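You operate a simulated robot arm through the tools that you are given. There is no shell and no other tool. Be economical: measure what you need, move in short steps, check, and stop when the job is done.

The job below is to be done with a simulated two-armed robot. You get a single attempt, and the scene is never put back.

JOB
Take the green flower from the head end of the long table and put it on the sealer table. Take the orange wrapped sweet from the middle of the long table and put it on the ledge of the bag sealer. Take the shaker labelled "pearls" from the far end of the long table and put it in the clear glass bowl on the middle of the long table. Pick up the yellow cake pop from the far end of the long table with one hand, pass it to the other hand and put it on the head end of the long table. Take the blue bowl and leave it on the shelf under the sealer table. Open the glass door of the brown cabinet, take the RED colour bottle from the far end of the long table and put it on the lowest shelf behind the glass door and shut the door again. Do these in any order. Set down upright: colour bottle.

The check looks at the end state, three seconds after you hand in, the way a careful person would. Anything else that was tipped, shoved, dropped, spilled or broken makes it a failure.

ROBOT AND FRAMES
Two 6-joint arms with two-finger parallel grippers on one trunk, on a base that drives. Base frame: it is fixed to the floor where the robot stands at the start and does not move with it; the origin is under the middle of the robot, x ahead of it, y to its left, z up; the surface under the hand at the start is at about z = 750. Lengths are in mm, angles in degrees, forces in N, time in s.
The left shoulder is at the start at [80, 216, 1551], the right one opposite. With the tool pointing down near the work surface each hand reaches from about 100 to 640 mm from the robot's upright axis, wherever it stands, measured 20 degrees to its own side. Places, roughly: blue bowl (12x11x5 cm) [400, 3200, 800]; cake pop [500, 2750, 750]; colour bottle [1000, 3750, 750]; glass bowl (11x12x6 cm) [1300, 2400, 800]; glass door of the brown cabinet [2800, 3800, 1300]; green flower (4x3x2 cm) [700, 100, 800]; head end of the long table [1000, 100, 800]; ledge of the bag sealer (19x15 cm) [2980, 520, 840]; lowest shelf behind the glass door (51x18 cm) [2960, 3780, 700]; sealer table [3000, 1000, 800]; shaker [500, 2500, 750]; shelf under the sealer table [3000, 1000, 300]; wrapped sweet [500, 2250, 750]. Payload 3.43 kg a hand.
The TCP of each hand is the grasp point between the finger pads, 30 mm short of the fingertips. In the tool frame z runs along the fingers and y along their closing line. The gripper opens to 94 mm. The fingers are 28 mm wide and 10 mm thick; the gripper's body (50 by 96 mm) begins 55 mm behind the TCP.
Orientation is that of the tool frame in the base frame, as [roll, pitch, yaw] about the fixed x, y, z axes, in that order (R = Rz(yaw) Ry(pitch) Rx(roll)). With the fingers straight down and closing along the base's y, the tool's x points along the base's -x, its y along +y and its z along -z.

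CONTROLS
- The arms move only by the tool move_arm. It takes "left_series", "right_series" or both (then of equal length, played together; a hand with none holds still); each is a list of rows, each a list of 7 numbers: the shift along the base's x, y, z in mm, then the turn, a rotation vector about the base's x, y, z in rad, then the closure, from 0 (fully open) to 1 (shut). In form: [[dx, dy, dz, ax, ay, az, jaw], ...]. A call has 1 to 12 rows; each row shifts and turns the commanded pose from where the row before left it. Rows are played at 5 a second. More than 50 mm and 8.6 degrees between two rows, or a gripper value outside its range, and nothing of the call is played. A pose out of reach is approached as far as the arm can. The call stops where the force on the tool passes 40 N (or 10 N more than at its start, if that is more) or the arm is blocked; 0.2 s more then pass. Each finger travels about 72 mm/s and halts on what it meets, pressing with about 32 N; the grip force reading is that of the motor and also rises with nothing between the fingers. The clock runs only during rows and for 0.2 s after the last one: add rows that do not move to give the fingers time. The reply holds the time, the measured pose of the TCP, the force on the tool along the base axes, the opening and the grip force, in the units named above and with some noise, with the torque about the TCP (base axes, N m) and any sound that the robot's microphone picked up, and new pictures: "views" is both (left out), scene, wrist or none (wrist: the cameras of the hands that moved).
- Cameras (640 x 400 px; columns grow to the right, rows downward): "scene" is now at [94.2, -16.1, 1694.3]; the picture's right is [-0.26, -0.97, 0.00], its down [-0.84, 0.22, -0.49] and it looks along [0.48, -0.13, -0.87] (base axes); focal length 258 px, centre (320, 200). "left" rides on the left gripper at [76, -14, -103] in its tool frame; the picture's right is [0.18, 0.98, 0.00], its down [-0.75, 0.14, -0.64] and it looks along [-0.63, 0.12, 0.77] (tool axes); focal length 243 px, centre (320, 200). "right" rides on the right gripper at [76, 14, -102] in its tool frame; the picture's right is [-0.18, 0.98, 0.00], its down [-0.75, -0.14, -0.64] and it looks along [-0.63, -0.12, 0.77] (tool axes); focal length 243 px, centre (320, 200). There is no depth. A picture from a camera that has moved, and an enlarged one, comes with that camera's place and axes in the base frame and with its lens.
- move_column(by): slides the trunk up (or, below 0, down) by that many mm; the arms and the scene camera ride with it, the base frame stays. It gives what a move gives, with no picture.
- drive_base(legs): drives the robot by 1 to 6 legs, each [ahead, left, turn to the left] in mm, mm and degrees, along the robot's own axes; the way and the turn of a leg run together, so that a leg with both is an arc; at most 1500 mm and 180 degrees a leg. The arms and the cameras ride along, it lands a little off, and it stops where it bumps. It gives what a move gives, and a new picture of the scene camera.
- turn_head(pan, tilt): turns the head with the scene camera to pan (to the left, within 86 degrees either way) and tilt (down, from -29 to 69), counted from straight ahead of the robot. It gives what a move gives, and a new picture of the scene camera.
- enlarge(camera, box): a new picture of the part [left, top, right, bottom] of that camera's present view, enlarged. No time passes.
- hand_in(): hands the job in; it is judged then, once.

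Go step by step. Nothing tells you exact positions but the pictures and the camera data: compare them with the known pose of the tool, close in by small moves and look again before you grip or let go. The budget is 217 turns and 260 pictures, counting those below and the enlarged ones. Unless the task says otherwise, let go and move clear before handing in, and close with one line.

The tools are called after "Call:" as a command line: name --argument value ..., lists and objects as JSON in quotes. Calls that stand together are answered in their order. move_arm: Moves the arms, as the interface text tells. Its arguments: {"type":"object","properties":{"left_series":{"type":"array","items":{"type":"array","items":{"type":"number"}}},"right_series":{"type":"array","items":{"type":"array","items":{"type":"number"}}},"views":{"type":"string","enum":["both","scene","wrist","none"]}},"required":[]} The other tools are called the same way: move_column (by) slides the trunk up or down; drive_base (legs) drives the base; turn_head (pan, tilt) turns the head that bears the scene camera; enlarge (camera, box) takes an enlarged picture of a part of a camera's view; hand_in () hands the job in.

At the start:

```text
t: 0.0
left_eef_pos: [482.3, 237.5, 967.2]
left_orientation: [180.0, -0.1, 180.0]
left_ft_force: [-1.1, 0.5, 0.1]
left_ft_torque: [0.03, -0.03, -0.03]
left_opening: 94.0
left_gripper_force: 0.1
right_eef_pos: [428.2, -167.3, 976.7]
right_orientation: [179.9, 0.0, 180.0]
right_ft_force: [-0.3, 0.3, -0.1]
right_ft_torque: [-0.02, 0.0, 0.01]
right_opening: 93.7
right_gripper_force: 0.0
trunk travel left (down, up): [-781.0, 59.0]
robot x, y, heading: [-3.4, 3.3, -0.2]
head pan, tilt: [-14.9, 60.4]
```

scene: 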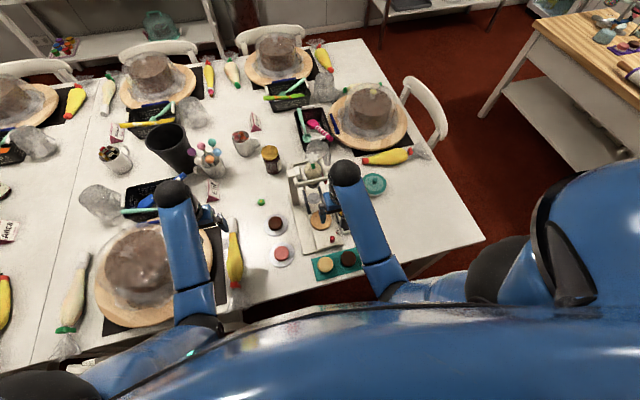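
right: 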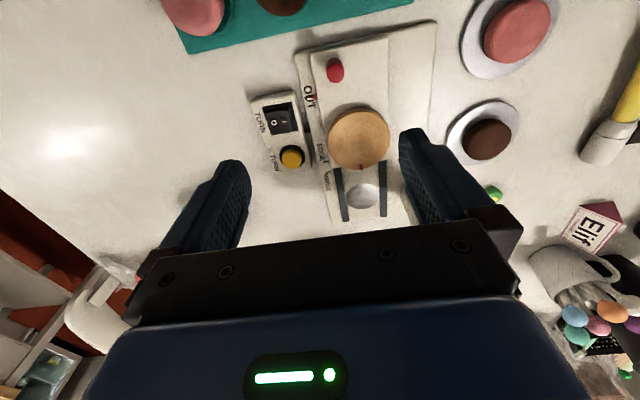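
left: 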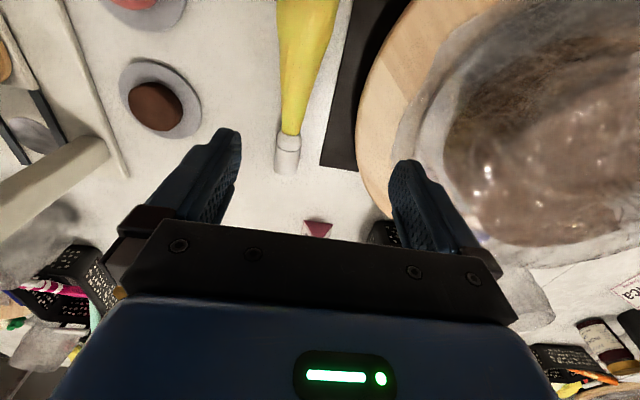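

I see the head end of the long table with a small green item near (262,202), which I take to be the flower at about [663, 80, 760]. I'll check with enlarged views.

Call:
enlarge --camera "scene" --box '[200, 140, 360, 240]'

Call:
turn_head --pan 60 --tilt 25

Call:
turn_head --pan -30 --tilt 20

```text
4.00 times, centred on (280, 190) of scene
camera zoom: at [94.2, -16.1, 1694.3], right [-0.26, -0.97, 0.0], down [-0.84, 0.22, -0.49], along [0.48, -0.13, -0.87], focal length 1031 px, centre (480, 240)
```

zoom: 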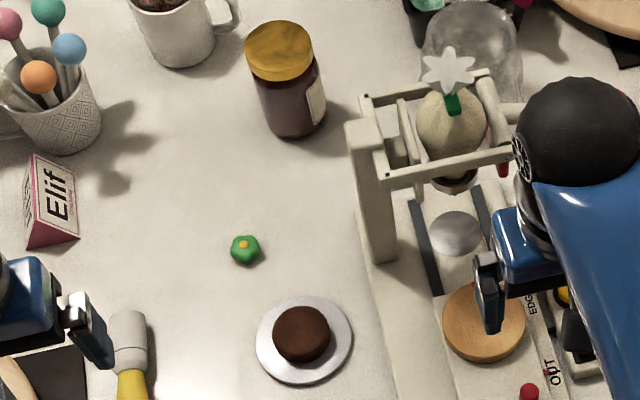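

```text
t: 1.5
left_eef_pos: [480.9, 238.7, 967.9]
left_orientation: [-179.9, -0.1, -180.0]
left_ft_force: [0.0, -0.5, 0.0]
left_ft_torque: [-0.01, 0.0, 0.01]
left_opening: 94.1
left_gripper_force: 0.0
right_eef_pos: [429.2, -167.2, 975.9]
right_orientation: [-180.0, 0.0, -180.0]
right_ft_force: [0.0, 0.3, 0.6]
right_ft_torque: [0.02, 0.0, 0.01]
right_opening: 94.0
right_gripper_force: 0.0
trunk travel left (down, up): [-781.0, 59.0]
robot x, y, heading: [-5.1, -2.0, 0.1]
head pan, tilt: [60.0, 25.0]
camera scene: at [76.4, 80.6, 1744.7], right [0.87, -0.5, 0.0], down [-0.21, -0.37, -0.91], along [0.45, 0.78, -0.42], focal length 258 px, centre (320, 200)
```

scene: 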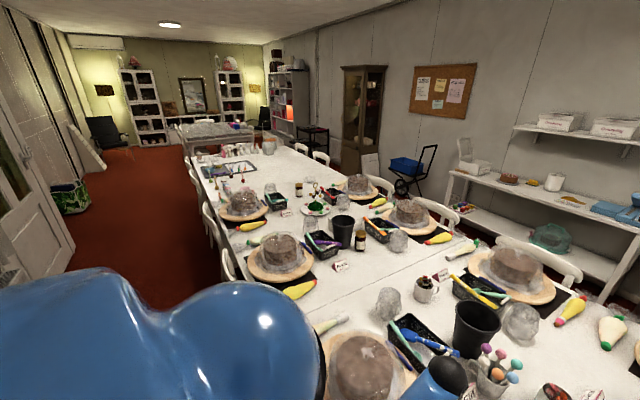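

```text
t: 3.1
left_eef_pos: [480.8, 238.5, 967.9]
left_orientation: [179.8, 0.0, 179.9]
left_ft_force: [-0.8, 0.0, -0.9]
left_ft_torque: [-0.01, 0.01, 0.04]
left_opening: 94.1
left_gripper_force: 0.0
right_eef_pos: [429.1, -166.9, 976.4]
right_orientation: [179.9, 0.0, 180.0]
right_ft_force: [-0.4, -0.2, 1.0]
right_ft_torque: [-0.06, -0.01, 0.03]
right_opening: 94.0
right_gripper_force: 0.1
trunk travel left (down, up): [-781.0, 59.0]
robot x, y, heading: [-2.2, 0.4, -0.1]
head pan, tilt: [-30.0, 20.0]
camera scene: at [111.0, -45.7, 1752.8], right [-0.5, -0.87, 0.0], down [-0.3, 0.17, -0.94], along [0.81, -0.47, -0.34], focal length 258 px, centre (320, 200)
```

scene: 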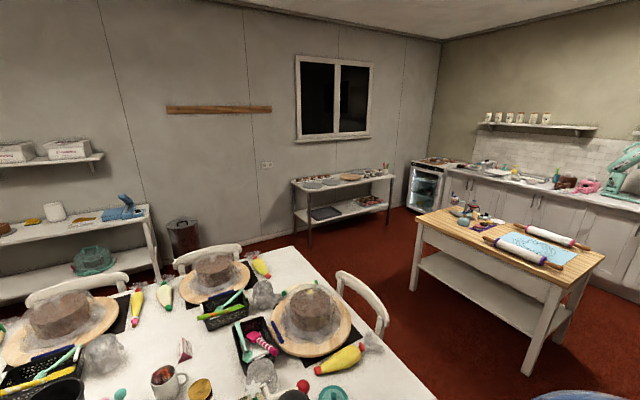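

The green flower is a small piece at about [662, 82]. I'll move the left hand above it and see whether it reaches.

Call:
move_arm --left_series '[[30, -26, -12, 0, 0, 0, 0], [30, -26, -12, 0, 0, 0, 0], [30, -26, -12, 0, 0, 0, 0], [30, -26, -12, 0, 0, 0, 0], [30, -26, -12, 0, 0, 0, 0], [31, -26, -12, 0, 0, 0, 0], [0, 0, 0, 0, 0, 0, 0]]' --views "wrist"

Call:
turn_head --pan 0 --tilt 69

```text
t: 4.7
left_eef_pos: [656.2, 80.8, 900.5]
left_orientation: [-180.0, 0.0, 180.0]
left_ft_force: [0.0, -0.2, -0.1]
left_ft_torque: [-0.01, -0.03, -0.01]
left_opening: 94.1
left_gripper_force: 0.0
left hand out of reach, approached as far as the arm can: row 6
right_eef_pos: [429.1, -166.0, 976.5]
right_orientation: [180.0, 0.0, 180.0]
right_ft_force: [-0.4, -0.4, 0.0]
right_ft_torque: [0.0, -0.01, 0.01]
right_opening: 94.0
right_gripper_force: 0.0
trunk travel left (down, up): [-781.0, 59.0]
robot x, y, heading: [-1.3, -2.0, 0.1]
head pan, tilt: [-30.0, 20.0]
camera left: at [579.1, 68.6, 1002.4], right [-0.18, 0.98, 0.0], down [0.75, 0.14, 0.64], along [0.63, 0.12, -0.77], focal length 243 px, centre (320, 200)
```

left: 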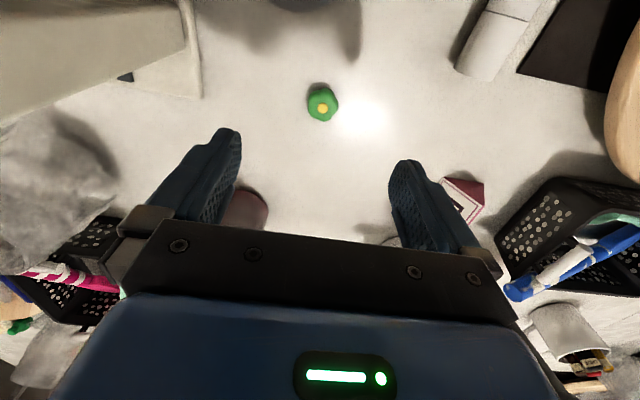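

```text
t: 5.9
left_eef_pos: [655.9, 81.9, 900.6]
left_orientation: [-179.9, 0.1, -180.0]
left_ft_force: [0.4, 1.0, 0.1]
left_ft_torque: [0.0, -0.02, 0.04]
left_opening: 94.3
left_gripper_force: 0.0
right_eef_pos: [428.7, -167.0, 976.9]
right_orientation: [-180.0, -0.1, 180.0]
right_ft_force: [-0.7, 0.3, -0.3]
right_ft_torque: [0.02, 0.0, 0.01]
right_opening: 94.2
right_gripper_force: 0.0
trunk travel left (down, up): [-781.0, 59.0]
robot x, y, heading: [1.0, 1.7, -0.1]
head pan, tilt: [0.0, 68.8]
camera scene: at [86.6, 0.5, 1685.3], right [0.0, -1.0, 0.0], down [-0.93, 0.0, -0.36], along [0.36, 0.0, -0.93], focal length 258 px, centre (320, 200)
```

scene: 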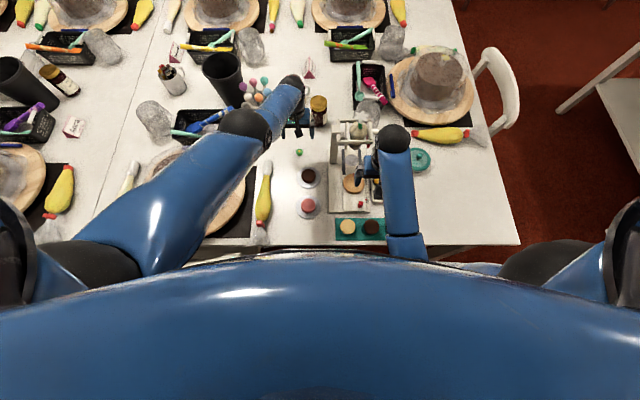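

The flower is at about [656, 86, 762], nearly under the left hand, and arm reach is at its limit. I'll raise the right hand, centre the left one and lower by the column.

Call:
move_arm --left_series '[[0, 4, 0, 0, 0, 0, 0.2], [0, 0, 0, 0, 0, 0, 0.3], [0, 0, 0, 0, 0, 0, 0.3]]' --right_series '[[-20, 0, 40, 0, 0, 0, 0], [-20, 0, 40, 0, 0, 0, 0], [-20, 0, 40, 0, 0, 0, 0]]' --views "none"

Call:
move_column --by -80

Call:
enlarge --camera "left" --box '[160, 0, 480, 200]'

```text
t: 6.7
left_eef_pos: [654.8, 85.3, 901.2]
left_orientation: [-180.0, 0.0, 179.9]
left_ft_force: [0.4, -0.3, 0.0]
left_ft_torque: [0.0, 0.04, 0.01]
left_opening: 65.7
left_gripper_force: 0.0
right_eef_pos: [381.0, -165.2, 984.0]
right_orientation: [179.9, 0.3, -180.0]
right_ft_force: [0.1, -0.4, -0.4]
right_ft_torque: [0.01, 0.0, -0.02]
right_opening: 93.9
right_gripper_force: 0.1
right hand out of reach, approached as far as the arm can: row 1, 2, 3
trunk travel left (down, up): [-781.0, 59.0]
robot x, y, heading: [-3.1, -2.3, 0.3]
head pan, tilt: [0.0, 68.8]
```

```text
t: 7.9
left_eef_pos: [655.4, 86.0, 821.3]
left_orientation: [-180.0, -0.1, -179.9]
left_ft_force: [0.4, 0.4, -0.3]
left_ft_torque: [0.01, 0.01, -0.02]
left_opening: 65.9
left_gripper_force: 0.1
right_eef_pos: [381.0, -165.0, 901.7]
right_orientation: [180.0, 0.3, -180.0]
right_ft_force: [-0.3, -0.1, 0.1]
right_ft_torque: [0.0, 0.02, -0.01]
right_opening: 93.8
right_gripper_force: 0.1
trunk travel left (down, up): [-701.0, 139.0]
robot x, y, heading: [1.2, 4.6, -0.0]
head pan, tilt: [0.0, 68.8]
```

```text
2.00 times, centred on (320, 100) of left
camera zoom: at [578.0, 73.3, 922.8], right [-0.18, 0.98, 0.0], down [0.75, 0.14, 0.64], along [0.63, 0.12, -0.77], focal length 485 px, centre (320, 400)
```

zoom: 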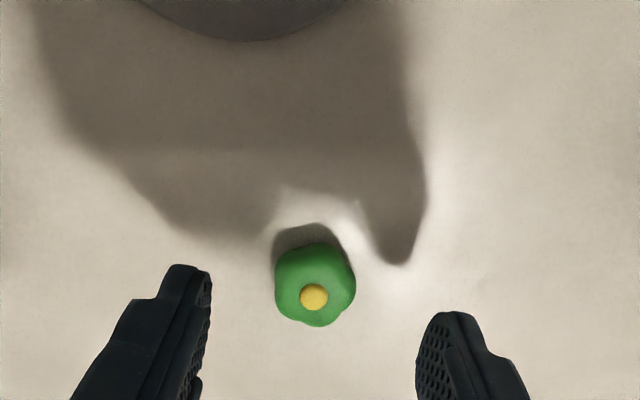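

The flower is centred under the fingers. I'll lower to the table and grip it.

Call:
move_column --by -34

Call:
move_arm --left_series '[[0, 0, 0, 0, 0, 0, 0.6], [0, 0, 0, 0, 0, 0, 0.8], [0, 0, 0, 0, 0, 0, 0.85], [0, 0, 0, 0, 0, 0, 0.85], [0, 0, 0, 0, 0, 0, 0.85]]' --views "wrist"

```text
t: 8.6
left_eef_pos: [654.4, 85.4, 787.7]
left_orientation: [-180.0, 0.0, 180.0]
left_ft_force: [0.5, 0.5, -0.4]
left_ft_torque: [0.0, -0.01, 0.03]
left_opening: 65.8
left_gripper_force: 0.0
right_eef_pos: [380.3, -165.3, 868.8]
right_orientation: [-180.0, 0.3, -180.0]
right_ft_force: [-0.2, 0.0, -0.4]
right_ft_torque: [-0.01, 0.0, 0.01]
right_opening: 94.0
right_gripper_force: 0.1
trunk travel left (down, up): [-667.0, 173.0]
robot x, y, heading: [1.0, 2.1, 0.2]
head pan, tilt: [0.0, 68.8]
```

```text
t: 9.8
left_eef_pos: [654.6, 85.8, 786.6]
left_orientation: [180.0, 0.0, -180.0]
left_ft_force: [0.3, 0.7, -1.3]
left_ft_torque: [0.01, 0.02, -0.02]
left_opening: 25.5
left_gripper_force: 32.0
right_eef_pos: [379.9, -165.2, 869.0]
right_orientation: [-179.9, 0.2, -180.0]
right_ft_force: [-0.1, 0.3, -0.6]
right_ft_torque: [0.01, 0.01, 0.03]
right_opening: 93.5
right_gripper_force: 0.0
trunk travel left (down, up): [-667.0, 173.0]
robot x, y, heading: [4.0, -1.0, -0.1]
head pan, tilt: [0.0, 68.8]
camera left: at [578.0, 73.3, 888.7], right [-0.18, 0.98, 0.0], down [0.75, 0.14, 0.64], along [0.63, 0.12, -0.77], focal length 243 px, centre (320, 200)
```

left: 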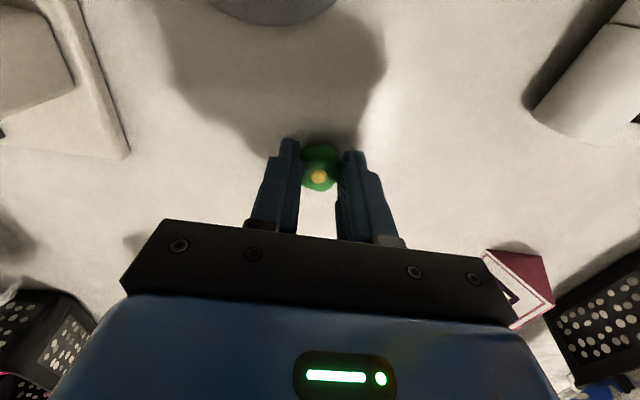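

The flower is held. I'll raise the column, pull the arm in and look along the near side of the table.

Call:
move_column --by 170

Call:
move_arm --left_series '[[-40, 20, 5, 0, 0, 0, 0.85], [-40, 20, 5, 0, 0, 0, 0.85], [-40, 20, 5, 0, 0, 0, 0.85], [-40, 20, 5, 0, 0, 0, 0.85], [-40, 20, 0, 0, 0, 0, 0.85], [-40, 20, 0, 0, 0, 0, 0.85], [-30, 20, 0, 0, 0, 0, 0.85]]' --views "wrist"

Call:
turn_head --pan 80 --tilt 40

```text
t: 11.8
left_eef_pos: [655.4, 86.6, 956.7]
left_orientation: [179.9, 0.0, -180.0]
left_ft_force: [-0.2, 0.2, -0.6]
left_ft_torque: [0.01, 0.03, 0.0]
left_opening: 27.4
left_gripper_force: 31.8
right_eef_pos: [379.9, -165.1, 1040.1]
right_orientation: [-180.0, 0.2, 180.0]
right_ft_force: [0.4, -0.5, -0.4]
right_ft_torque: [-0.03, 0.02, -0.01]
right_opening: 94.2
right_gripper_force: 0.1
trunk travel left (down, up): [-837.0, 3.0]
robot x, y, heading: [0.5, 2.6, -0.1]
head pan, tilt: [0.0, 68.8]
```

```text
t: 13.4
left_eef_pos: [381.5, 227.7, 978.3]
left_orientation: [180.0, -0.1, -180.0]
left_ft_force: [-0.4, -1.0, -0.1]
left_ft_torque: [-0.01, -0.01, 0.0]
left_opening: 27.4
left_gripper_force: 32.2
right_eef_pos: [379.4, -163.9, 1038.7]
right_orientation: [180.0, 0.1, -180.0]
right_ft_force: [0.4, -1.1, -0.2]
right_ft_torque: [0.03, -0.01, 0.0]
right_opening: 93.9
right_gripper_force: 0.0
trunk travel left (down, up): [-837.0, 3.0]
robot x, y, heading: [2.4, -0.5, 0.3]
head pan, tilt: [0.0, 68.8]
camera left: at [303.9, 214.4, 1079.1], right [-0.18, 0.98, 0.0], down [0.75, 0.14, 0.64], along [0.63, 0.12, -0.77], focal length 243 px, centre (320, 200)
```

left: 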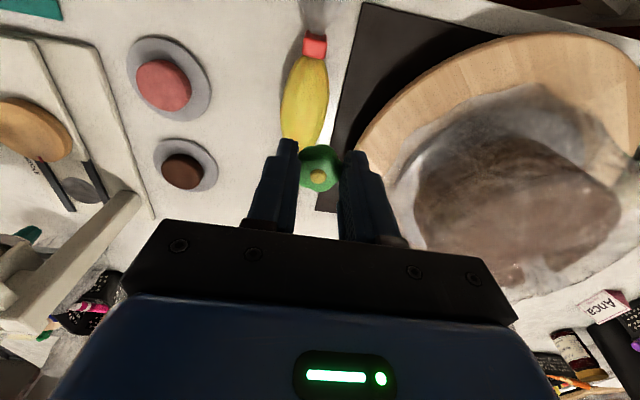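

```text
t: 14.9
left_eef_pos: [382.1, 227.0, 977.2]
left_orientation: [180.0, 0.0, 180.0]
left_ft_force: [-0.8, -0.1, 0.0]
left_ft_torque: [0.01, 0.0, 0.03]
left_opening: 27.7
left_gripper_force: 32.5
right_eef_pos: [380.6, -164.5, 1038.7]
right_orientation: [180.0, 0.2, -180.0]
right_ft_force: [0.7, -0.2, 0.3]
right_ft_torque: [0.01, -0.01, 0.0]
right_opening: 94.1
right_gripper_force: 0.0
trunk travel left (down, up): [-837.0, 3.0]
robot x, y, heading: [-2.5, 2.0, 0.1]
head pan, tilt: [80.0, 40.0]
camera scene: at [45.1, 84.6, 1777.4], right [0.98, -0.17, 0.0], down [-0.11, -0.63, -0.77], along [0.13, 0.75, -0.64], focal length 258 px, centre (320, 200)
```

scene: 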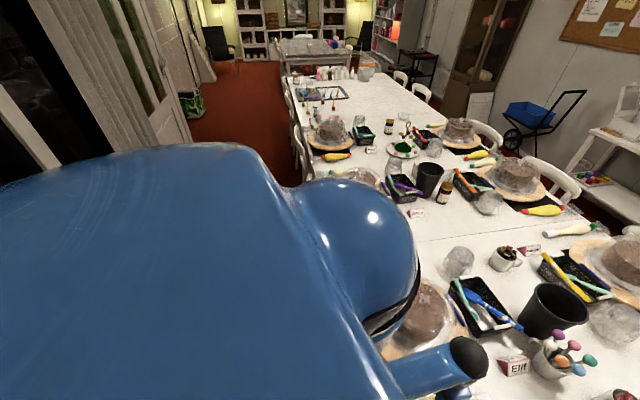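

I'll enlarge the far stretch of the table and its near side to see chairs and items.

Call:
enlarge --camera "scene" --box '[260, 50, 420, 150]'

Call:
enlarge --camera "scene" --box '[260, 110, 420, 210]'

```text
4.00 times, centred on (340, 100) of scene
camera zoom: at [45.1, 84.6, 1777.4], right [0.98, -0.17, 0.0], down [-0.11, -0.63, -0.77], along [0.13, 0.75, -0.64], focal length 1031 px, centre (240, 600)
```

zoom: 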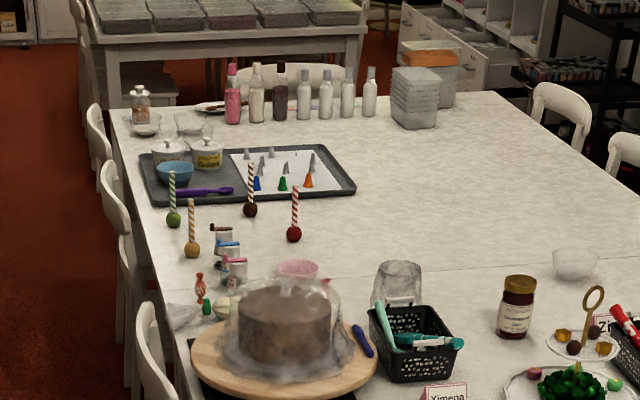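

```text
4.00 times, centred on (340, 160) of scene
camera zoom: at [45.1, 84.6, 1777.4], right [0.98, -0.17, 0.0], down [-0.11, -0.63, -0.77], along [0.13, 0.75, -0.64], focal length 1031 px, centre (240, 360)
```

zoom: 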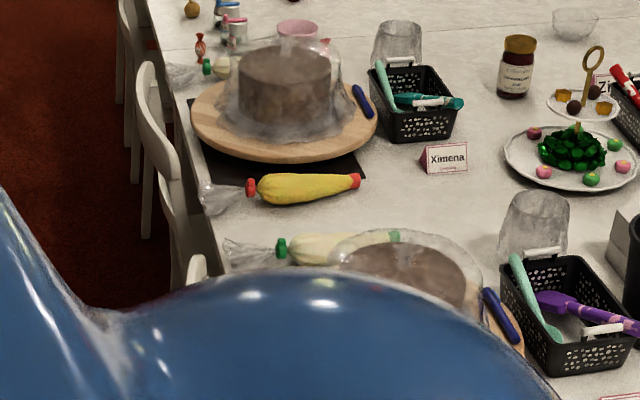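

The sweet sits near [356, 2443], the pop near [365, 2650], shakers near [449, 2484], and the blue bowl near [395, 3227]. I'll back off from the table and slide left along it.

Call:
drive_base --legs '[[-300, 0, 0], [0, 1250, 0], [0, 1150, 0]]'

Call:
turn_head --pan 0 --tilt 50

```text
t: 28.4
left_eef_pos: [113.8, 2628.3, 978.5]
left_orientation: [180.0, 0.0, 178.5]
left_ft_force: [-0.3, -0.9, 0.0]
left_ft_torque: [-0.01, 0.01, 0.0]
left_opening: 27.8
left_gripper_force: 32.2
right_eef_pos: [101.1, 2235.3, 1037.6]
right_orientation: [180.0, 0.2, 178.4]
right_ft_force: [-0.1, -0.9, 0.6]
right_ft_torque: [0.03, -0.01, 0.01]
right_opening: 94.4
right_gripper_force: 0.0
trunk travel left (down, up): [-837.0, 3.0]
robot x, y, heading: [-275.6, 2412.0, -1.4]
head pan, tilt: [80.0, 40.0]
camera scene: at [-227.4, 2493.6, 1777.5], right [0.98, -0.2, 0.0], down [-0.13, -0.63, -0.77], along [0.15, 0.75, -0.64], focal length 258 px, centre (320, 200)
```

scene: 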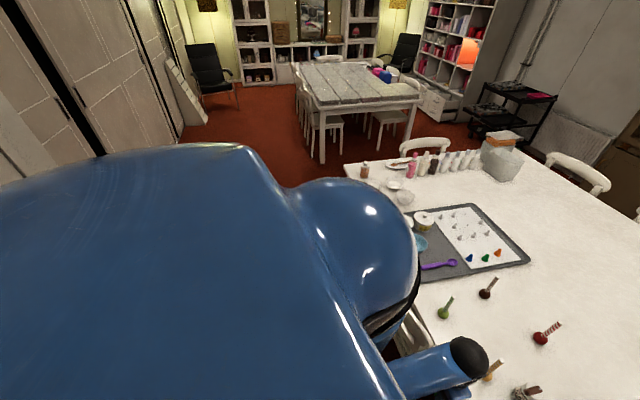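

```text
t: 29.9
left_eef_pos: [112.5, 2627.9, 977.6]
left_orientation: [-179.9, 0.0, 178.5]
left_ft_force: [-0.2, 0.2, 0.2]
left_ft_torque: [-0.01, 0.01, 0.01]
left_opening: 27.6
left_gripper_force: 32.1
right_eef_pos: [100.3, 2236.4, 1038.4]
right_orientation: [-180.0, 0.3, 178.4]
right_ft_force: [-0.5, 0.1, -0.5]
right_ft_torque: [0.0, 0.01, -0.01]
right_opening: 94.1
right_gripper_force: 0.3
trunk travel left (down, up): [-837.0, 3.0]
robot x, y, heading: [-277.6, 2409.4, -1.6]
head pan, tilt: [0.0, 50.0]
camera scene: at [-167.4, 2409.9, 1763.3], right [-0.03, -1.0, 0.0], down [-0.77, 0.02, -0.64], along [0.64, -0.02, -0.77], focal length 258 px, centre (320, 200)
```

scene: 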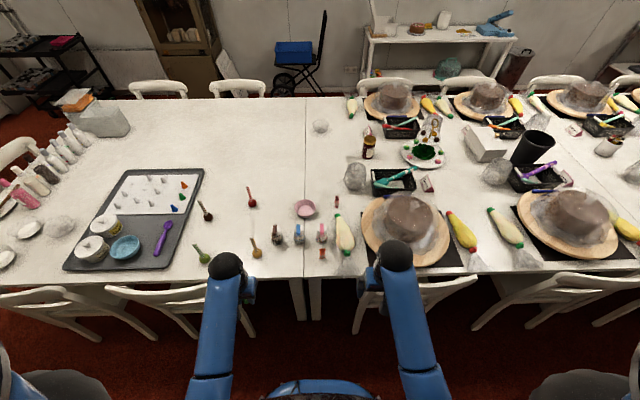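

A good overview. I'll enlarge the sweets/shakers area and the bottle row.

Call:
enlarge --camera "scene" --box '[180, 170, 380, 295]'

Call:
enlarge --camera "scene" --box '[0, 90, 200, 215]'

Call:
enlarge --camera "scene" --box '[300, 180, 360, 270]'

```text
3.20 times, centred on (280, 232) of scene
camera zoom: at [-167.4, 2409.9, 1763.3], right [-0.03, -1.0, 0.0], down [-0.77, 0.02, -0.64], along [0.64, -0.02, -0.77], focal length 824 px, centre (448, 96)
```

zoom: 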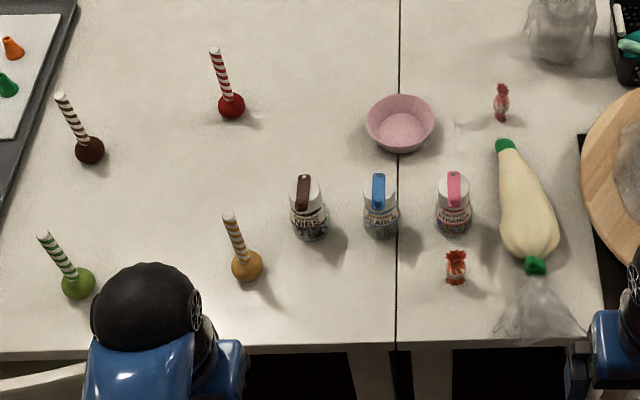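

```text
3.20 times, centred on (100, 152) of scene
camera zoom: at [-167.4, 2409.9, 1763.3], right [-0.03, -1.0, 0.0], down [-0.77, 0.02, -0.64], along [0.64, -0.02, -0.77], focal length 824 px, centre (1024, 352)
```

zoom: 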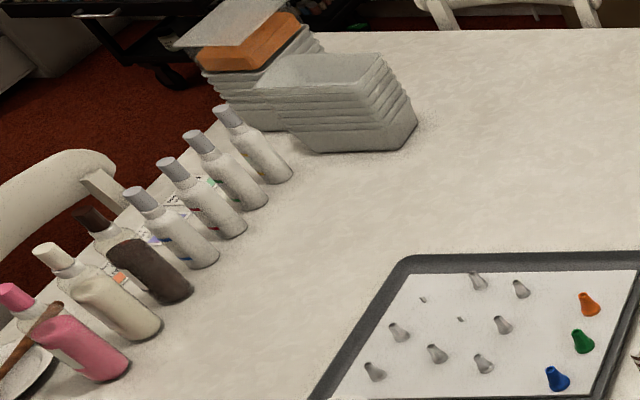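

```text
4.44 times, centred on (330, 225) of scene
camera zoom: at [-167.4, 2409.9, 1763.3], right [-0.03, -1.0, 0.0], down [-0.77, 0.02, -0.64], along [0.64, -0.02, -0.77], focal length 1145 px, centre (276, 89)
```

zoom: 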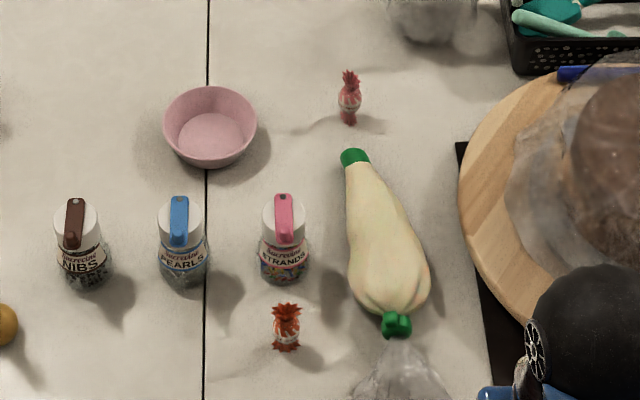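

"PEARLS" is the middle shaker with the blue lid; the orange sweet lies at about [363, 2382], with chair backs near x=137. I'll edge forward and left a little so the right hand reaches it.

Call:
drive_base --legs '[[100, 130, 1.5]]'

Call:
turn_head --pan -10 --tilt 65

```text
t: 31.3
left_eef_pos: [207.1, 2761.1, 979.0]
left_orientation: [179.9, 0.1, 179.8]
left_ft_force: [-1.1, -0.7, 0.7]
left_ft_torque: [0.06, -0.01, -0.03]
left_opening: 27.5
left_gripper_force: 31.6
right_eef_pos: [204.9, 2368.0, 1039.0]
right_orientation: [179.9, 0.3, 179.8]
right_ft_force: [-0.1, 0.0, 0.8]
right_ft_torque: [0.02, 0.02, 0.03]
right_opening: 93.9
right_gripper_force: 0.0
trunk travel left (down, up): [-837.0, 3.0]
robot x, y, heading: [-175.1, 2534.1, 0.1]
head pan, tilt: [0.0, 50.0]
camera scene: at [-69.4, 2533.1, 1763.5], right [0.0, -1.0, 0.0], down [-0.76, 0.0, -0.64], along [0.64, 0.0, -0.76], focal length 258 px, centre (320, 200)
```

scene: 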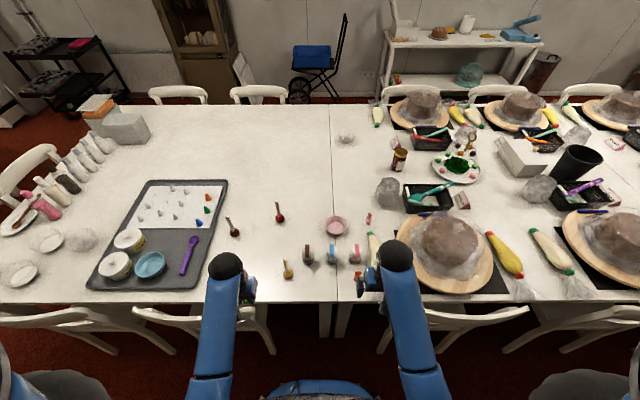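

```text
t: 32.1
left_eef_pos: [208.3, 2762.3, 977.0]
left_orientation: [-179.9, 0.1, 179.9]
left_ft_force: [0.8, 0.4, -0.1]
left_ft_torque: [0.0, -0.02, -0.05]
left_opening: 27.8
left_gripper_force: 32.0
right_eef_pos: [205.1, 2370.0, 1039.3]
right_orientation: [-180.0, 0.2, 179.8]
right_ft_force: [-0.4, -1.4, -0.6]
right_ft_torque: [-0.05, 0.0, -0.02]
right_opening: 94.0
right_gripper_force: 0.1
trunk travel left (down, up): [-837.0, 3.0]
robot x, y, heading: [-172.1, 2535.7, -0.1]
head pan, tilt: [-10.0, 65.0]
camera scene: at [-83.6, 2526.3, 1745.2], right [-0.18, -0.98, 0.0], down [-0.89, 0.16, -0.42], along [0.42, -0.07, -0.91], focal length 258 px, centre (320, 200)
```

scene: 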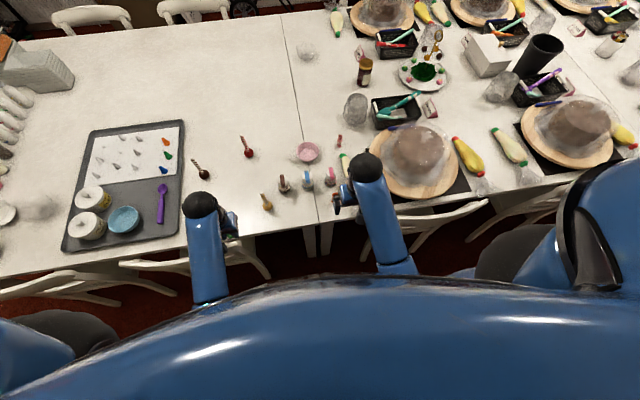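

Moving the right hand above the sweet for a wrist view.

Call:
move_arm --right_series '[[30, 2, -25, 0, 0, 0, 0.1], [30, 2, -25, 0, 0, 0, 0.2], [30, 2, -25, 0, 0, 0, 0.3], [30, 3, -30, 0, 0, 0, 0.3], [30, 3, -30, 0, 0, 0, 0.3], [0, 0, 0, 0, 0, 0, 0.3]]' --views "wrist"

```text
t: 33.5
left_eef_pos: [208.2, 2762.8, 977.5]
left_orientation: [-180.0, 0.0, 179.9]
left_ft_force: [0.5, -0.2, -0.2]
left_ft_torque: [-0.01, -0.03, 0.03]
left_opening: 27.6
left_gripper_force: 31.7
right_eef_pos: [360.1, 2383.1, 903.7]
right_orientation: [-179.9, 0.2, 179.8]
right_ft_force: [-0.6, -0.3, -0.6]
right_ft_torque: [-0.03, 0.03, 0.0]
right_opening: 65.8
right_gripper_force: 0.1
trunk travel left (down, up): [-837.0, 3.0]
robot x, y, heading: [-172.8, 2534.3, 0.1]
head pan, tilt: [-10.0, 65.0]
camera right: at [283.1, 2398.5, 1005.1], right [0.19, 0.98, 0.0], down [0.75, -0.14, 0.64], along [0.63, -0.12, -0.76], focal length 243 px, centre (320, 200)
```

right: 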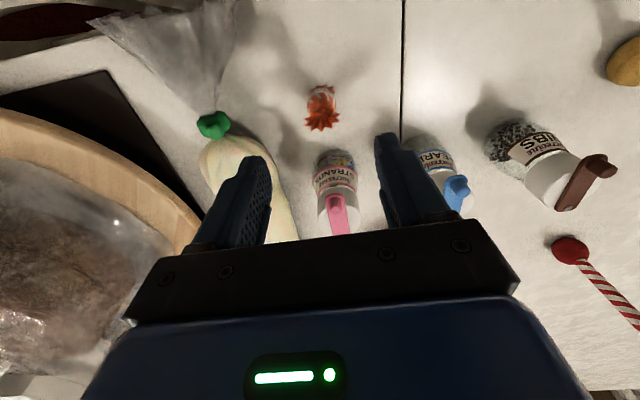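

Call:
enlarge --camera "right" --box '[260, 60, 388, 140]'

```text
5.00 times, centred on (324, 100) of right
camera zoom: at [283.1, 2398.5, 1005.1], right [0.19, 0.98, 0.0], down [0.75, -0.14, 0.64], along [0.63, -0.12, -0.76], focal length 1213 px, centre (300, 700)
```

zoom: 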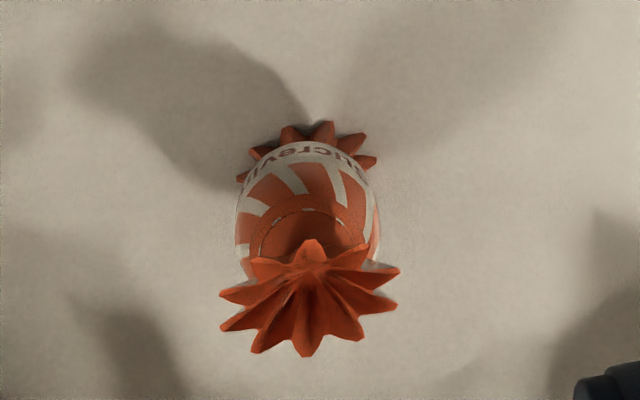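

The sweet stands upright at about [354, 2385], roughly 70 mm tall. I'll lower over it and grip its middle.

Call:
move_arm --right_series '[[-6, 3, -28, 0, 0, 0, 0.3], [0, 0, -28, 0, 0, 0, 0.3], [0, 0, -28, 0, 0, 0, 0.3], [0, 0, -28, 0, 0, 0, 0.3], [0, 0, 0, 0, 0, 0, 0.3], [0, 0, 0, 0, 0, 0, 0.6], [0, 0, 0, 0, 0, 0, 0.8], [0, 0, 0, 0, 0, 0, 0.85], [0, 0, 0, 0, 0, 0, 0.85]]' --views "wrist"

```text
t: 35.5
left_eef_pos: [208.1, 2762.5, 977.0]
left_orientation: [180.0, 0.1, 179.9]
left_ft_force: [0.4, 0.1, 0.2]
left_ft_torque: [-0.04, 0.01, 0.02]
left_opening: 28.0
left_gripper_force: 32.1
right_eef_pos: [349.4, 2387.8, 791.7]
right_orientation: [180.0, 0.1, 179.8]
right_ft_force: [0.0, 0.7, 0.6]
right_ft_torque: [0.02, 0.01, 0.01]
right_opening: 24.2
right_gripper_force: 31.8
trunk travel left (down, up): [-837.0, 3.0]
robot x, y, heading: [-174.3, 2536.0, -0.4]
head pan, tilt: [-10.0, 65.0]
camera right: at [272.5, 2401.4, 893.5], right [0.19, 0.98, 0.0], down [0.75, -0.14, 0.64], along [0.63, -0.12, -0.76], focal length 243 px, centre (320, 200)
```

right: 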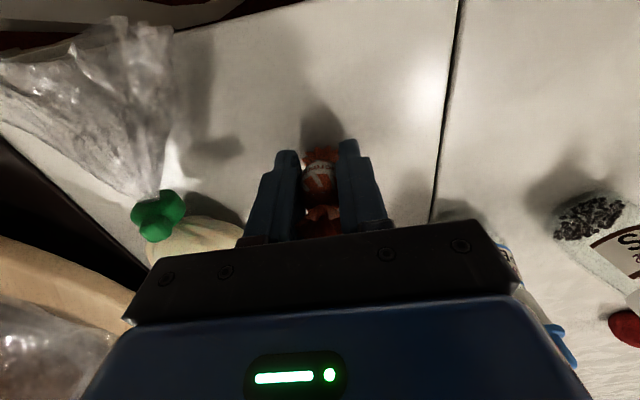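

Sweet gripped. I'll lift it, tuck the arm in, back off and slide to the head end, then look toward the far side.

Call:
move_arm --right_series '[[0, 0, 40, 0, 0, 0, 0.85], [0, 0, 45, 0, 0, 0, 0.85], [0, 0, 45, 0, 0, 0, 0.85], [-30, 0, 35, 0, 0, 0, 0.85], [-40, 0, 20, 0, 0, 0, 0.85], [-40, 0, 20, 0, 0, 0, 0.85], [-35, 0, 10, 0, 0, 0, 0.85]]' --views "wrist"

Call:
drive_base --legs '[[-180, 0, 0], [0, -1250, 0], [0, -1250, 0], [0, -1250, 0]]'

Call:
turn_head --pan -20 --tilt 35

```text
t: 37.1
left_eef_pos: [208.9, 2762.1, 977.2]
left_orientation: [-179.9, 0.0, 179.9]
left_ft_force: [-0.5, 0.0, -0.5]
left_ft_torque: [0.0, 0.0, 0.0]
left_opening: 27.8
left_gripper_force: 31.6
right_eef_pos: [202.7, 2383.5, 1005.9]
right_orientation: [180.0, 0.3, 179.8]
right_ft_force: [0.6, -0.3, 0.1]
right_ft_torque: [-0.01, 0.02, 0.02]
right_opening: 24.3
right_gripper_force: 32.5
trunk travel left (down, up): [-837.0, 3.0]
robot x, y, heading: [-172.8, 2541.1, -0.2]
head pan, tilt: [-10.0, 65.0]
camera right: at [127.0, 2399.1, 1107.5], right [0.19, 0.98, 0.0], down [0.75, -0.14, 0.65], along [0.63, -0.12, -0.76], focal length 243 px, centre (320, 200)
```

right: 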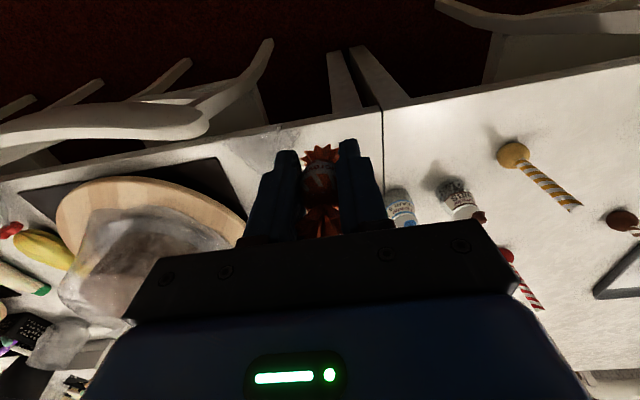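

```text
t: 56.0
left_eef_pos: [27.5, -908.6, 977.2]
left_orientation: [179.9, 0.0, 179.3]
left_ft_force: [0.6, 0.6, 0.4]
left_ft_torque: [0.0, 0.02, -0.01]
left_opening: 27.5
left_gripper_force: 32.0
right_eef_pos: [18.7, -1288.7, 1005.3]
right_orientation: [180.0, 0.1, 179.3]
right_ft_force: [0.0, 0.0, -0.8]
right_ft_torque: [-0.02, 0.0, -0.02]
right_opening: 23.4
right_gripper_force: 31.9
trunk travel left (down, up): [-837.0, 3.0]
robot x, y, heading: [-353.9, -1134.5, -0.9]
head pan, tilt: [-10.0, 65.0]
camera scene: at [-267.7, -1141.6, 1745.1], right [-0.19, -0.98, 0.0], down [-0.89, 0.17, -0.42], along [0.42, -0.08, -0.91], focal length 258 px, centre (320, 200)
```

scene: 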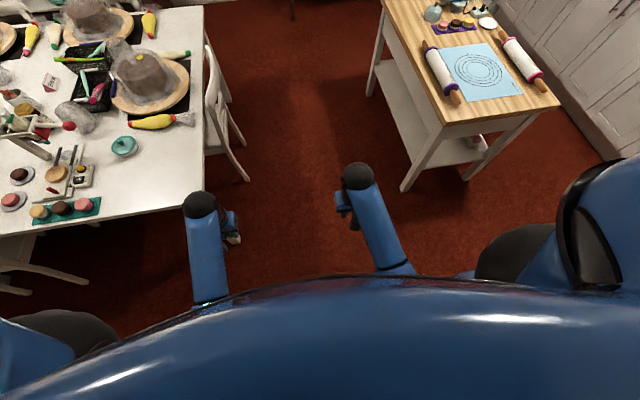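

```text
t: 56.9
left_eef_pos: [27.5, -910.3, 977.3]
left_orientation: [180.0, -0.1, 179.2]
left_ft_force: [0.3, -0.6, 0.6]
left_ft_torque: [0.0, 0.02, -0.01]
left_opening: 27.8
left_gripper_force: 31.8
right_eef_pos: [20.0, -1289.5, 1005.7]
right_orientation: [-179.9, 0.2, 179.3]
right_ft_force: [-0.5, 1.1, -0.9]
right_ft_torque: [0.02, 0.0, 0.03]
right_opening: 23.2
right_gripper_force: 31.8
trunk travel left (down, up): [-837.0, 3.0]
robot x, y, heading: [-355.8, -1134.9, -0.6]
head pan, tilt: [-20.0, 35.0]
camera scene: at [-244.9, -1163.2, 1784.9], right [-0.35, -0.94, 0.0], down [-0.54, 0.2, -0.82], along [0.77, -0.29, -0.57], focal length 258 px, centre (320, 200)
```

scene: 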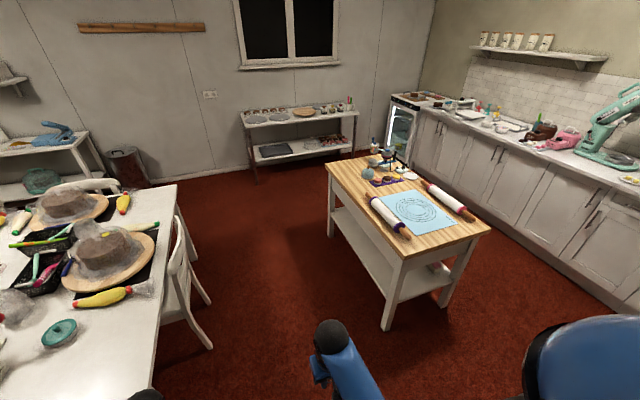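

The gap between the end chair (y≈-880) and the island (y≈-1850) is clear. I'll drive through its middle to x≈2150.

Call:
drive_base --legs '[[0, -240, 0.7], [1250, 0, 0], [1250, 0, 0]]'

Call:
turn_head --pan 60 --tilt 40

```text
t: 58.5
left_eef_pos: [30.8, -1091.0, 977.3]
left_orientation: [-179.9, 0.2, 178.4]
left_ft_force: [0.3, -0.4, 0.2]
left_ft_torque: [-0.01, -0.02, -0.02]
left_opening: 27.5
left_gripper_force: 31.8
right_eef_pos: [17.4, -1470.3, 1007.0]
right_orientation: [-179.9, 0.5, 178.7]
right_ft_force: [-0.4, -0.5, 0.2]
right_ft_torque: [0.02, -0.03, 0.0]
right_opening: 23.5
right_gripper_force: 32.8
trunk travel left (down, up): [-837.0, 3.0]
robot x, y, heading: [-356.3, -1307.9, -1.7]
head pan, tilt: [-20.0, 35.0]
stopped in leg 1: the robot was blocked; the commanded pose is now the measured one
camera scene: at [-246.1, -1340.3, 1785.3], right [-0.36, -0.93, 0.0], down [-0.53, 0.21, -0.82], along [0.76, -0.3, -0.57], focal length 258 px, centre (320, 200)
```

scene: 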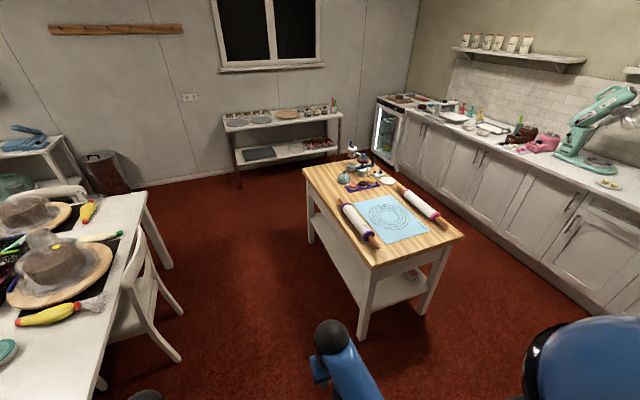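

```text
t: 60.0
left_eef_pos: [33.3, -1093.5, 977.8]
left_orientation: [179.9, 0.0, 178.6]
left_ft_force: [0.4, -0.4, 0.6]
left_ft_torque: [0.04, 0.03, -0.03]
left_opening: 27.5
left_gripper_force: 32.2
right_eef_pos: [20.8, -1473.0, 1005.2]
right_orientation: [179.9, 0.2, 178.6]
right_ft_force: [0.3, 0.6, -0.6]
right_ft_torque: [0.01, -0.06, 0.04]
right_opening: 23.3
right_gripper_force: 32.0
trunk travel left (down, up): [-837.0, 3.0]
robot x, y, heading: [-353.2, -1307.9, -1.6]
head pan, tilt: [60.0, 40.0]
camera scene: at [-279.9, -1239.1, 1777.5], right [0.85, -0.52, 0.0], down [-0.34, -0.55, -0.77], along [0.4, 0.65, -0.64], focal length 258 px, centre (320, 200)
```

scene: 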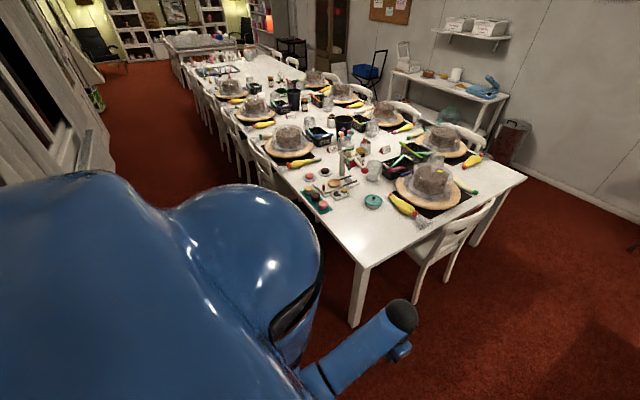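

The robot was blocked on its right at y≈-1308. I'll look that way.

Call:
turn_head --pan -80 --tilt 55

```text
t: 62.2
left_eef_pos: [32.1, -1092.4, 977.2]
left_orientation: [179.9, -0.2, 178.6]
left_ft_force: [-0.6, 0.2, 0.4]
left_ft_torque: [0.02, 0.04, 0.0]
left_opening: 27.8
left_gripper_force: 31.5
right_eef_pos: [19.0, -1472.1, 1006.0]
right_orientation: [-179.9, 0.2, 178.6]
right_ft_force: [0.3, 0.1, 0.4]
right_ft_torque: [0.02, 0.01, 0.01]
right_opening: 23.4
right_gripper_force: 31.9
trunk travel left (down, up): [-837.0, 3.0]
robot x, y, heading: [-350.6, -1309.7, -1.6]
head pan, tilt: [-80.0, 55.0]
camera scene: at [-313.3, -1381.5, 1756.8], right [-0.99, -0.15, 0.0], down [-0.12, 0.81, -0.57], along [0.09, -0.57, -0.82], focal length 258 px, centre (320, 200)
```

scene: 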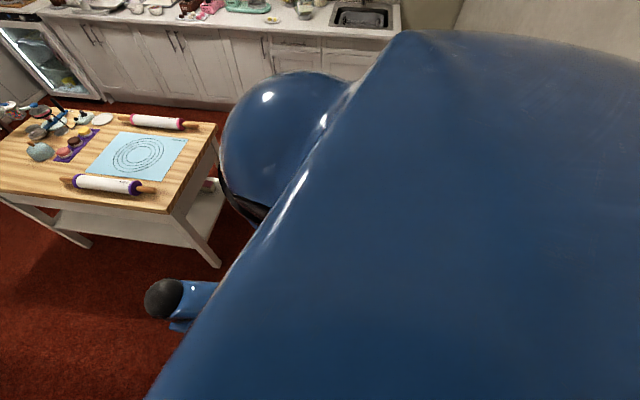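

Nothing loose is visible there. I'll come off it slightly and drive forward through the gap.

Call:
drive_base --legs '[[0, 30, 1.6], [700, 0, 0]]'

Call:
turn_head --pan -86 --tilt 35

```text
t: 66.4
left_eef_pos: [713.3, -1048.3, 978.5]
left_orientation: [179.9, 0.0, -179.8]
left_ft_force: [-0.6, -0.5, 0.0]
left_ft_torque: [0.01, 0.0, 0.02]
left_opening: 27.7
left_gripper_force: 31.9
right_eef_pos: [712.3, -1428.1, 1006.1]
right_orientation: [180.0, 0.3, -179.9]
right_ft_force: [0.5, 0.1, 0.3]
right_ft_torque: [-0.01, -0.02, 0.01]
right_opening: 23.1
right_gripper_force: 31.5
trunk travel left (down, up): [-837.0, 3.0]
robot x, y, heading: [336.2, -1279.3, 0.4]
head pan, tilt: [-80.0, 55.0]
camera scene: at [375.0, -1347.7, 1756.8], right [-0.98, -0.18, 0.0], down [-0.14, 0.81, -0.57], along [0.1, -0.56, -0.82], focal length 258 px, centre (320, 200)
```

scene: 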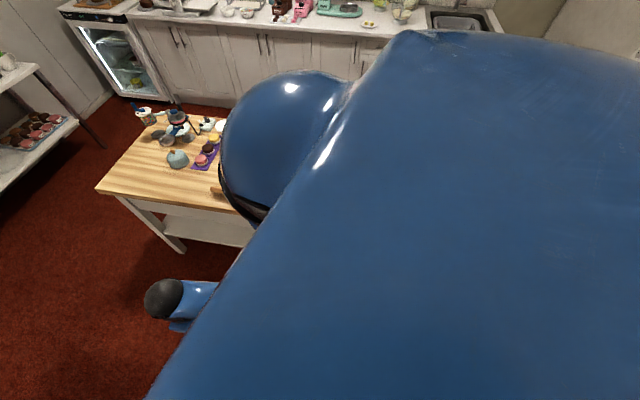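

```text
t: 67.3
left_eef_pos: [715.1, -1049.2, 976.0]
left_orientation: [179.9, -0.2, -179.8]
left_ft_force: [-0.5, -0.4, 0.7]
left_ft_torque: [-0.01, 0.0, -0.02]
left_opening: 27.5
left_gripper_force: 32.1
right_eef_pos: [713.3, -1428.4, 1005.8]
right_orientation: [-180.0, 0.3, -179.9]
right_ft_force: [-0.2, -0.4, 0.6]
right_ft_torque: [0.05, 0.01, 0.0]
right_opening: 23.3
right_gripper_force: 31.5
trunk travel left (down, up): [-837.0, 3.0]
robot x, y, heading: [334.9, -1279.1, 0.1]
head pan, tilt: [-85.9, 35.0]
camera scene: at [371.5, -1364.5, 1784.9], right [-1.0, -0.08, 0.0], down [-0.04, 0.57, -0.82], along [0.06, -0.82, -0.57], focal length 258 px, centre (320, 200)
```

scene: 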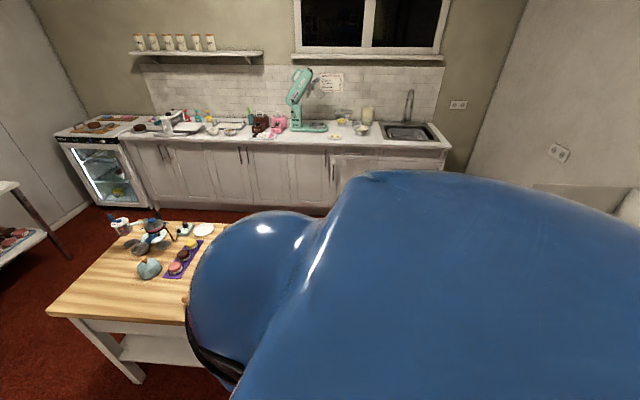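

Passing through fine. Continuing forward to the far side.

Call:
drive_base --legs '[[1250, 0, 0], [620, 0, 0]]'

Call:
turn_head --pan 60 --tilt 40

```text
t: 76.6
left_eef_pos: [2570.2, -1040.7, 977.5]
left_orientation: [-180.0, 0.0, -179.9]
left_ft_force: [0.8, 0.1, -0.4]
left_ft_torque: [0.03, -0.02, 0.01]
left_opening: 27.4
left_gripper_force: 31.8
right_eef_pos: [2567.8, -1419.5, 1006.9]
right_orientation: [-179.9, 0.3, -179.8]
right_ft_force: [-0.4, 0.6, -0.3]
right_ft_torque: [0.01, -0.03, -0.04]
right_opening: 23.2
right_gripper_force: 32.7
trunk travel left (down, up): [-837.0, 3.0]
robot x, y, heading: [2191.9, -1270.4, 0.0]
head pan, tilt: [-85.9, 35.0]
camera scene: at [2225.0, -1355.9, 1785.1], right [-1.0, -0.07, 0.0], down [-0.04, 0.57, -0.82], along [0.06, -0.82, -0.57], focal length 258 px, centre (320, 200)
```

scene: 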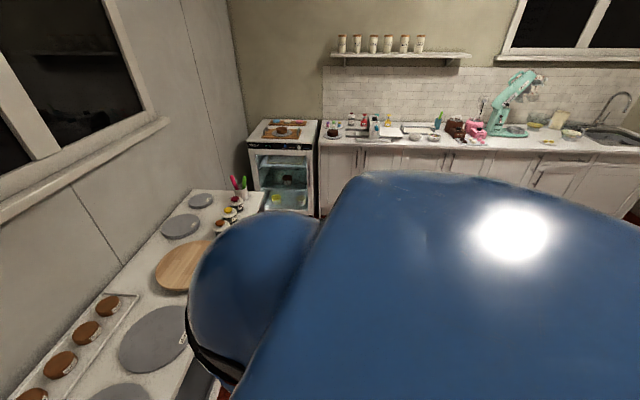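

```text
t: 78.9
left_eef_pos: [2572.1, -1041.6, 977.2]
left_orientation: [180.0, -0.1, -179.8]
left_ft_force: [-0.4, 0.0, -0.6]
left_ft_torque: [-0.02, -0.01, -0.03]
left_opening: 27.5
left_gripper_force: 32.2
right_eef_pos: [2570.3, -1420.4, 1006.6]
right_orientation: [-180.0, 0.3, -179.9]
right_ft_force: [-0.1, -0.2, 0.1]
right_ft_torque: [0.01, -0.03, -0.04]
right_opening: 23.2
right_gripper_force: 31.8
trunk travel left (down, up): [-837.0, 3.0]
robot x, y, heading: [2191.4, -1269.1, 0.3]
head pan, tilt: [60.0, 40.0]
camera scene: at [2263.4, -1194.3, 1777.4], right [0.87, -0.5, 0.0], down [-0.32, -0.56, -0.77], along [0.38, 0.66, -0.64], focal length 258 px, centre (320, 200)
```

scene: 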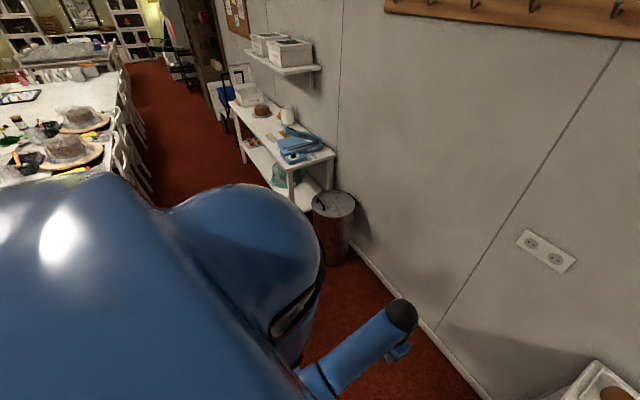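

The corridor between chairs (x≈1950) and sealer table front (x≈2837) is open. I'll slide up to face the sealer.

Call:
drive_base --legs '[[140, 0, 0], [0, 1250, 0], [0, 550, 0]]'

Call:
turn_head --pan 0 --tilt 45

```text
t: 89.0
left_eef_pos: [2746.5, 763.6, 977.8]
left_orientation: [179.9, -0.1, 179.0]
left_ft_force: [0.7, -0.4, -0.2]
left_ft_torque: [0.01, -0.01, 0.02]
left_opening: 27.5
left_gripper_force: 32.0
right_eef_pos: [2734.7, 384.5, 1006.7]
right_orientation: [179.9, 0.1, 178.8]
right_ft_force: [0.0, -1.5, -0.9]
right_ft_torque: [0.02, 0.03, -0.03]
right_opening: 22.5
right_gripper_force: 31.8
trunk travel left (down, up): [-837.0, 3.0]
robot x, y, heading: [2359.9, 542.9, -1.3]
head pan, tilt: [60.0, 40.0]
camera scene: at [2434.3, 615.5, 1777.6], right [0.86, -0.52, 0.0], down [-0.33, -0.55, -0.77], along [0.4, 0.66, -0.64], focal length 258 px, centre (320, 200)
```

scene: 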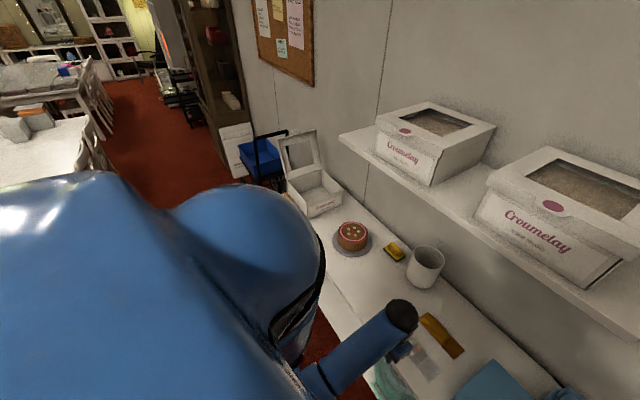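

```text
t: 90.3
left_eef_pos: [2745.8, 764.6, 976.8]
left_orientation: [180.0, -0.1, 178.9]
left_ft_force: [0.3, 0.6, -0.4]
left_ft_torque: [0.0, -0.01, 0.0]
left_opening: 27.7
left_gripper_force: 32.0
right_eef_pos: [2735.7, 384.3, 1005.1]
right_orientation: [179.9, 0.2, 178.8]
right_ft_force: [0.9, 0.9, 0.3]
right_ft_torque: [0.03, 0.01, 0.0]
right_opening: 22.3
right_gripper_force: 32.1
trunk travel left (down, up): [-837.0, 3.0]
robot x, y, heading: [2359.3, 547.5, -1.3]
head pan, tilt: [0.0, 45.0]
camera scene: at [2471.8, 543.6, 1770.2], right [-0.02, -1.0, 0.0], down [-0.71, 0.01, -0.71], along [0.71, -0.01, -0.71], focal length 258 px, centre (320, 200)
```

scene: 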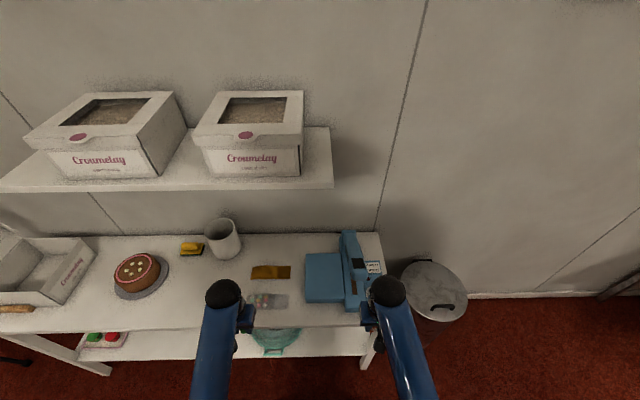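

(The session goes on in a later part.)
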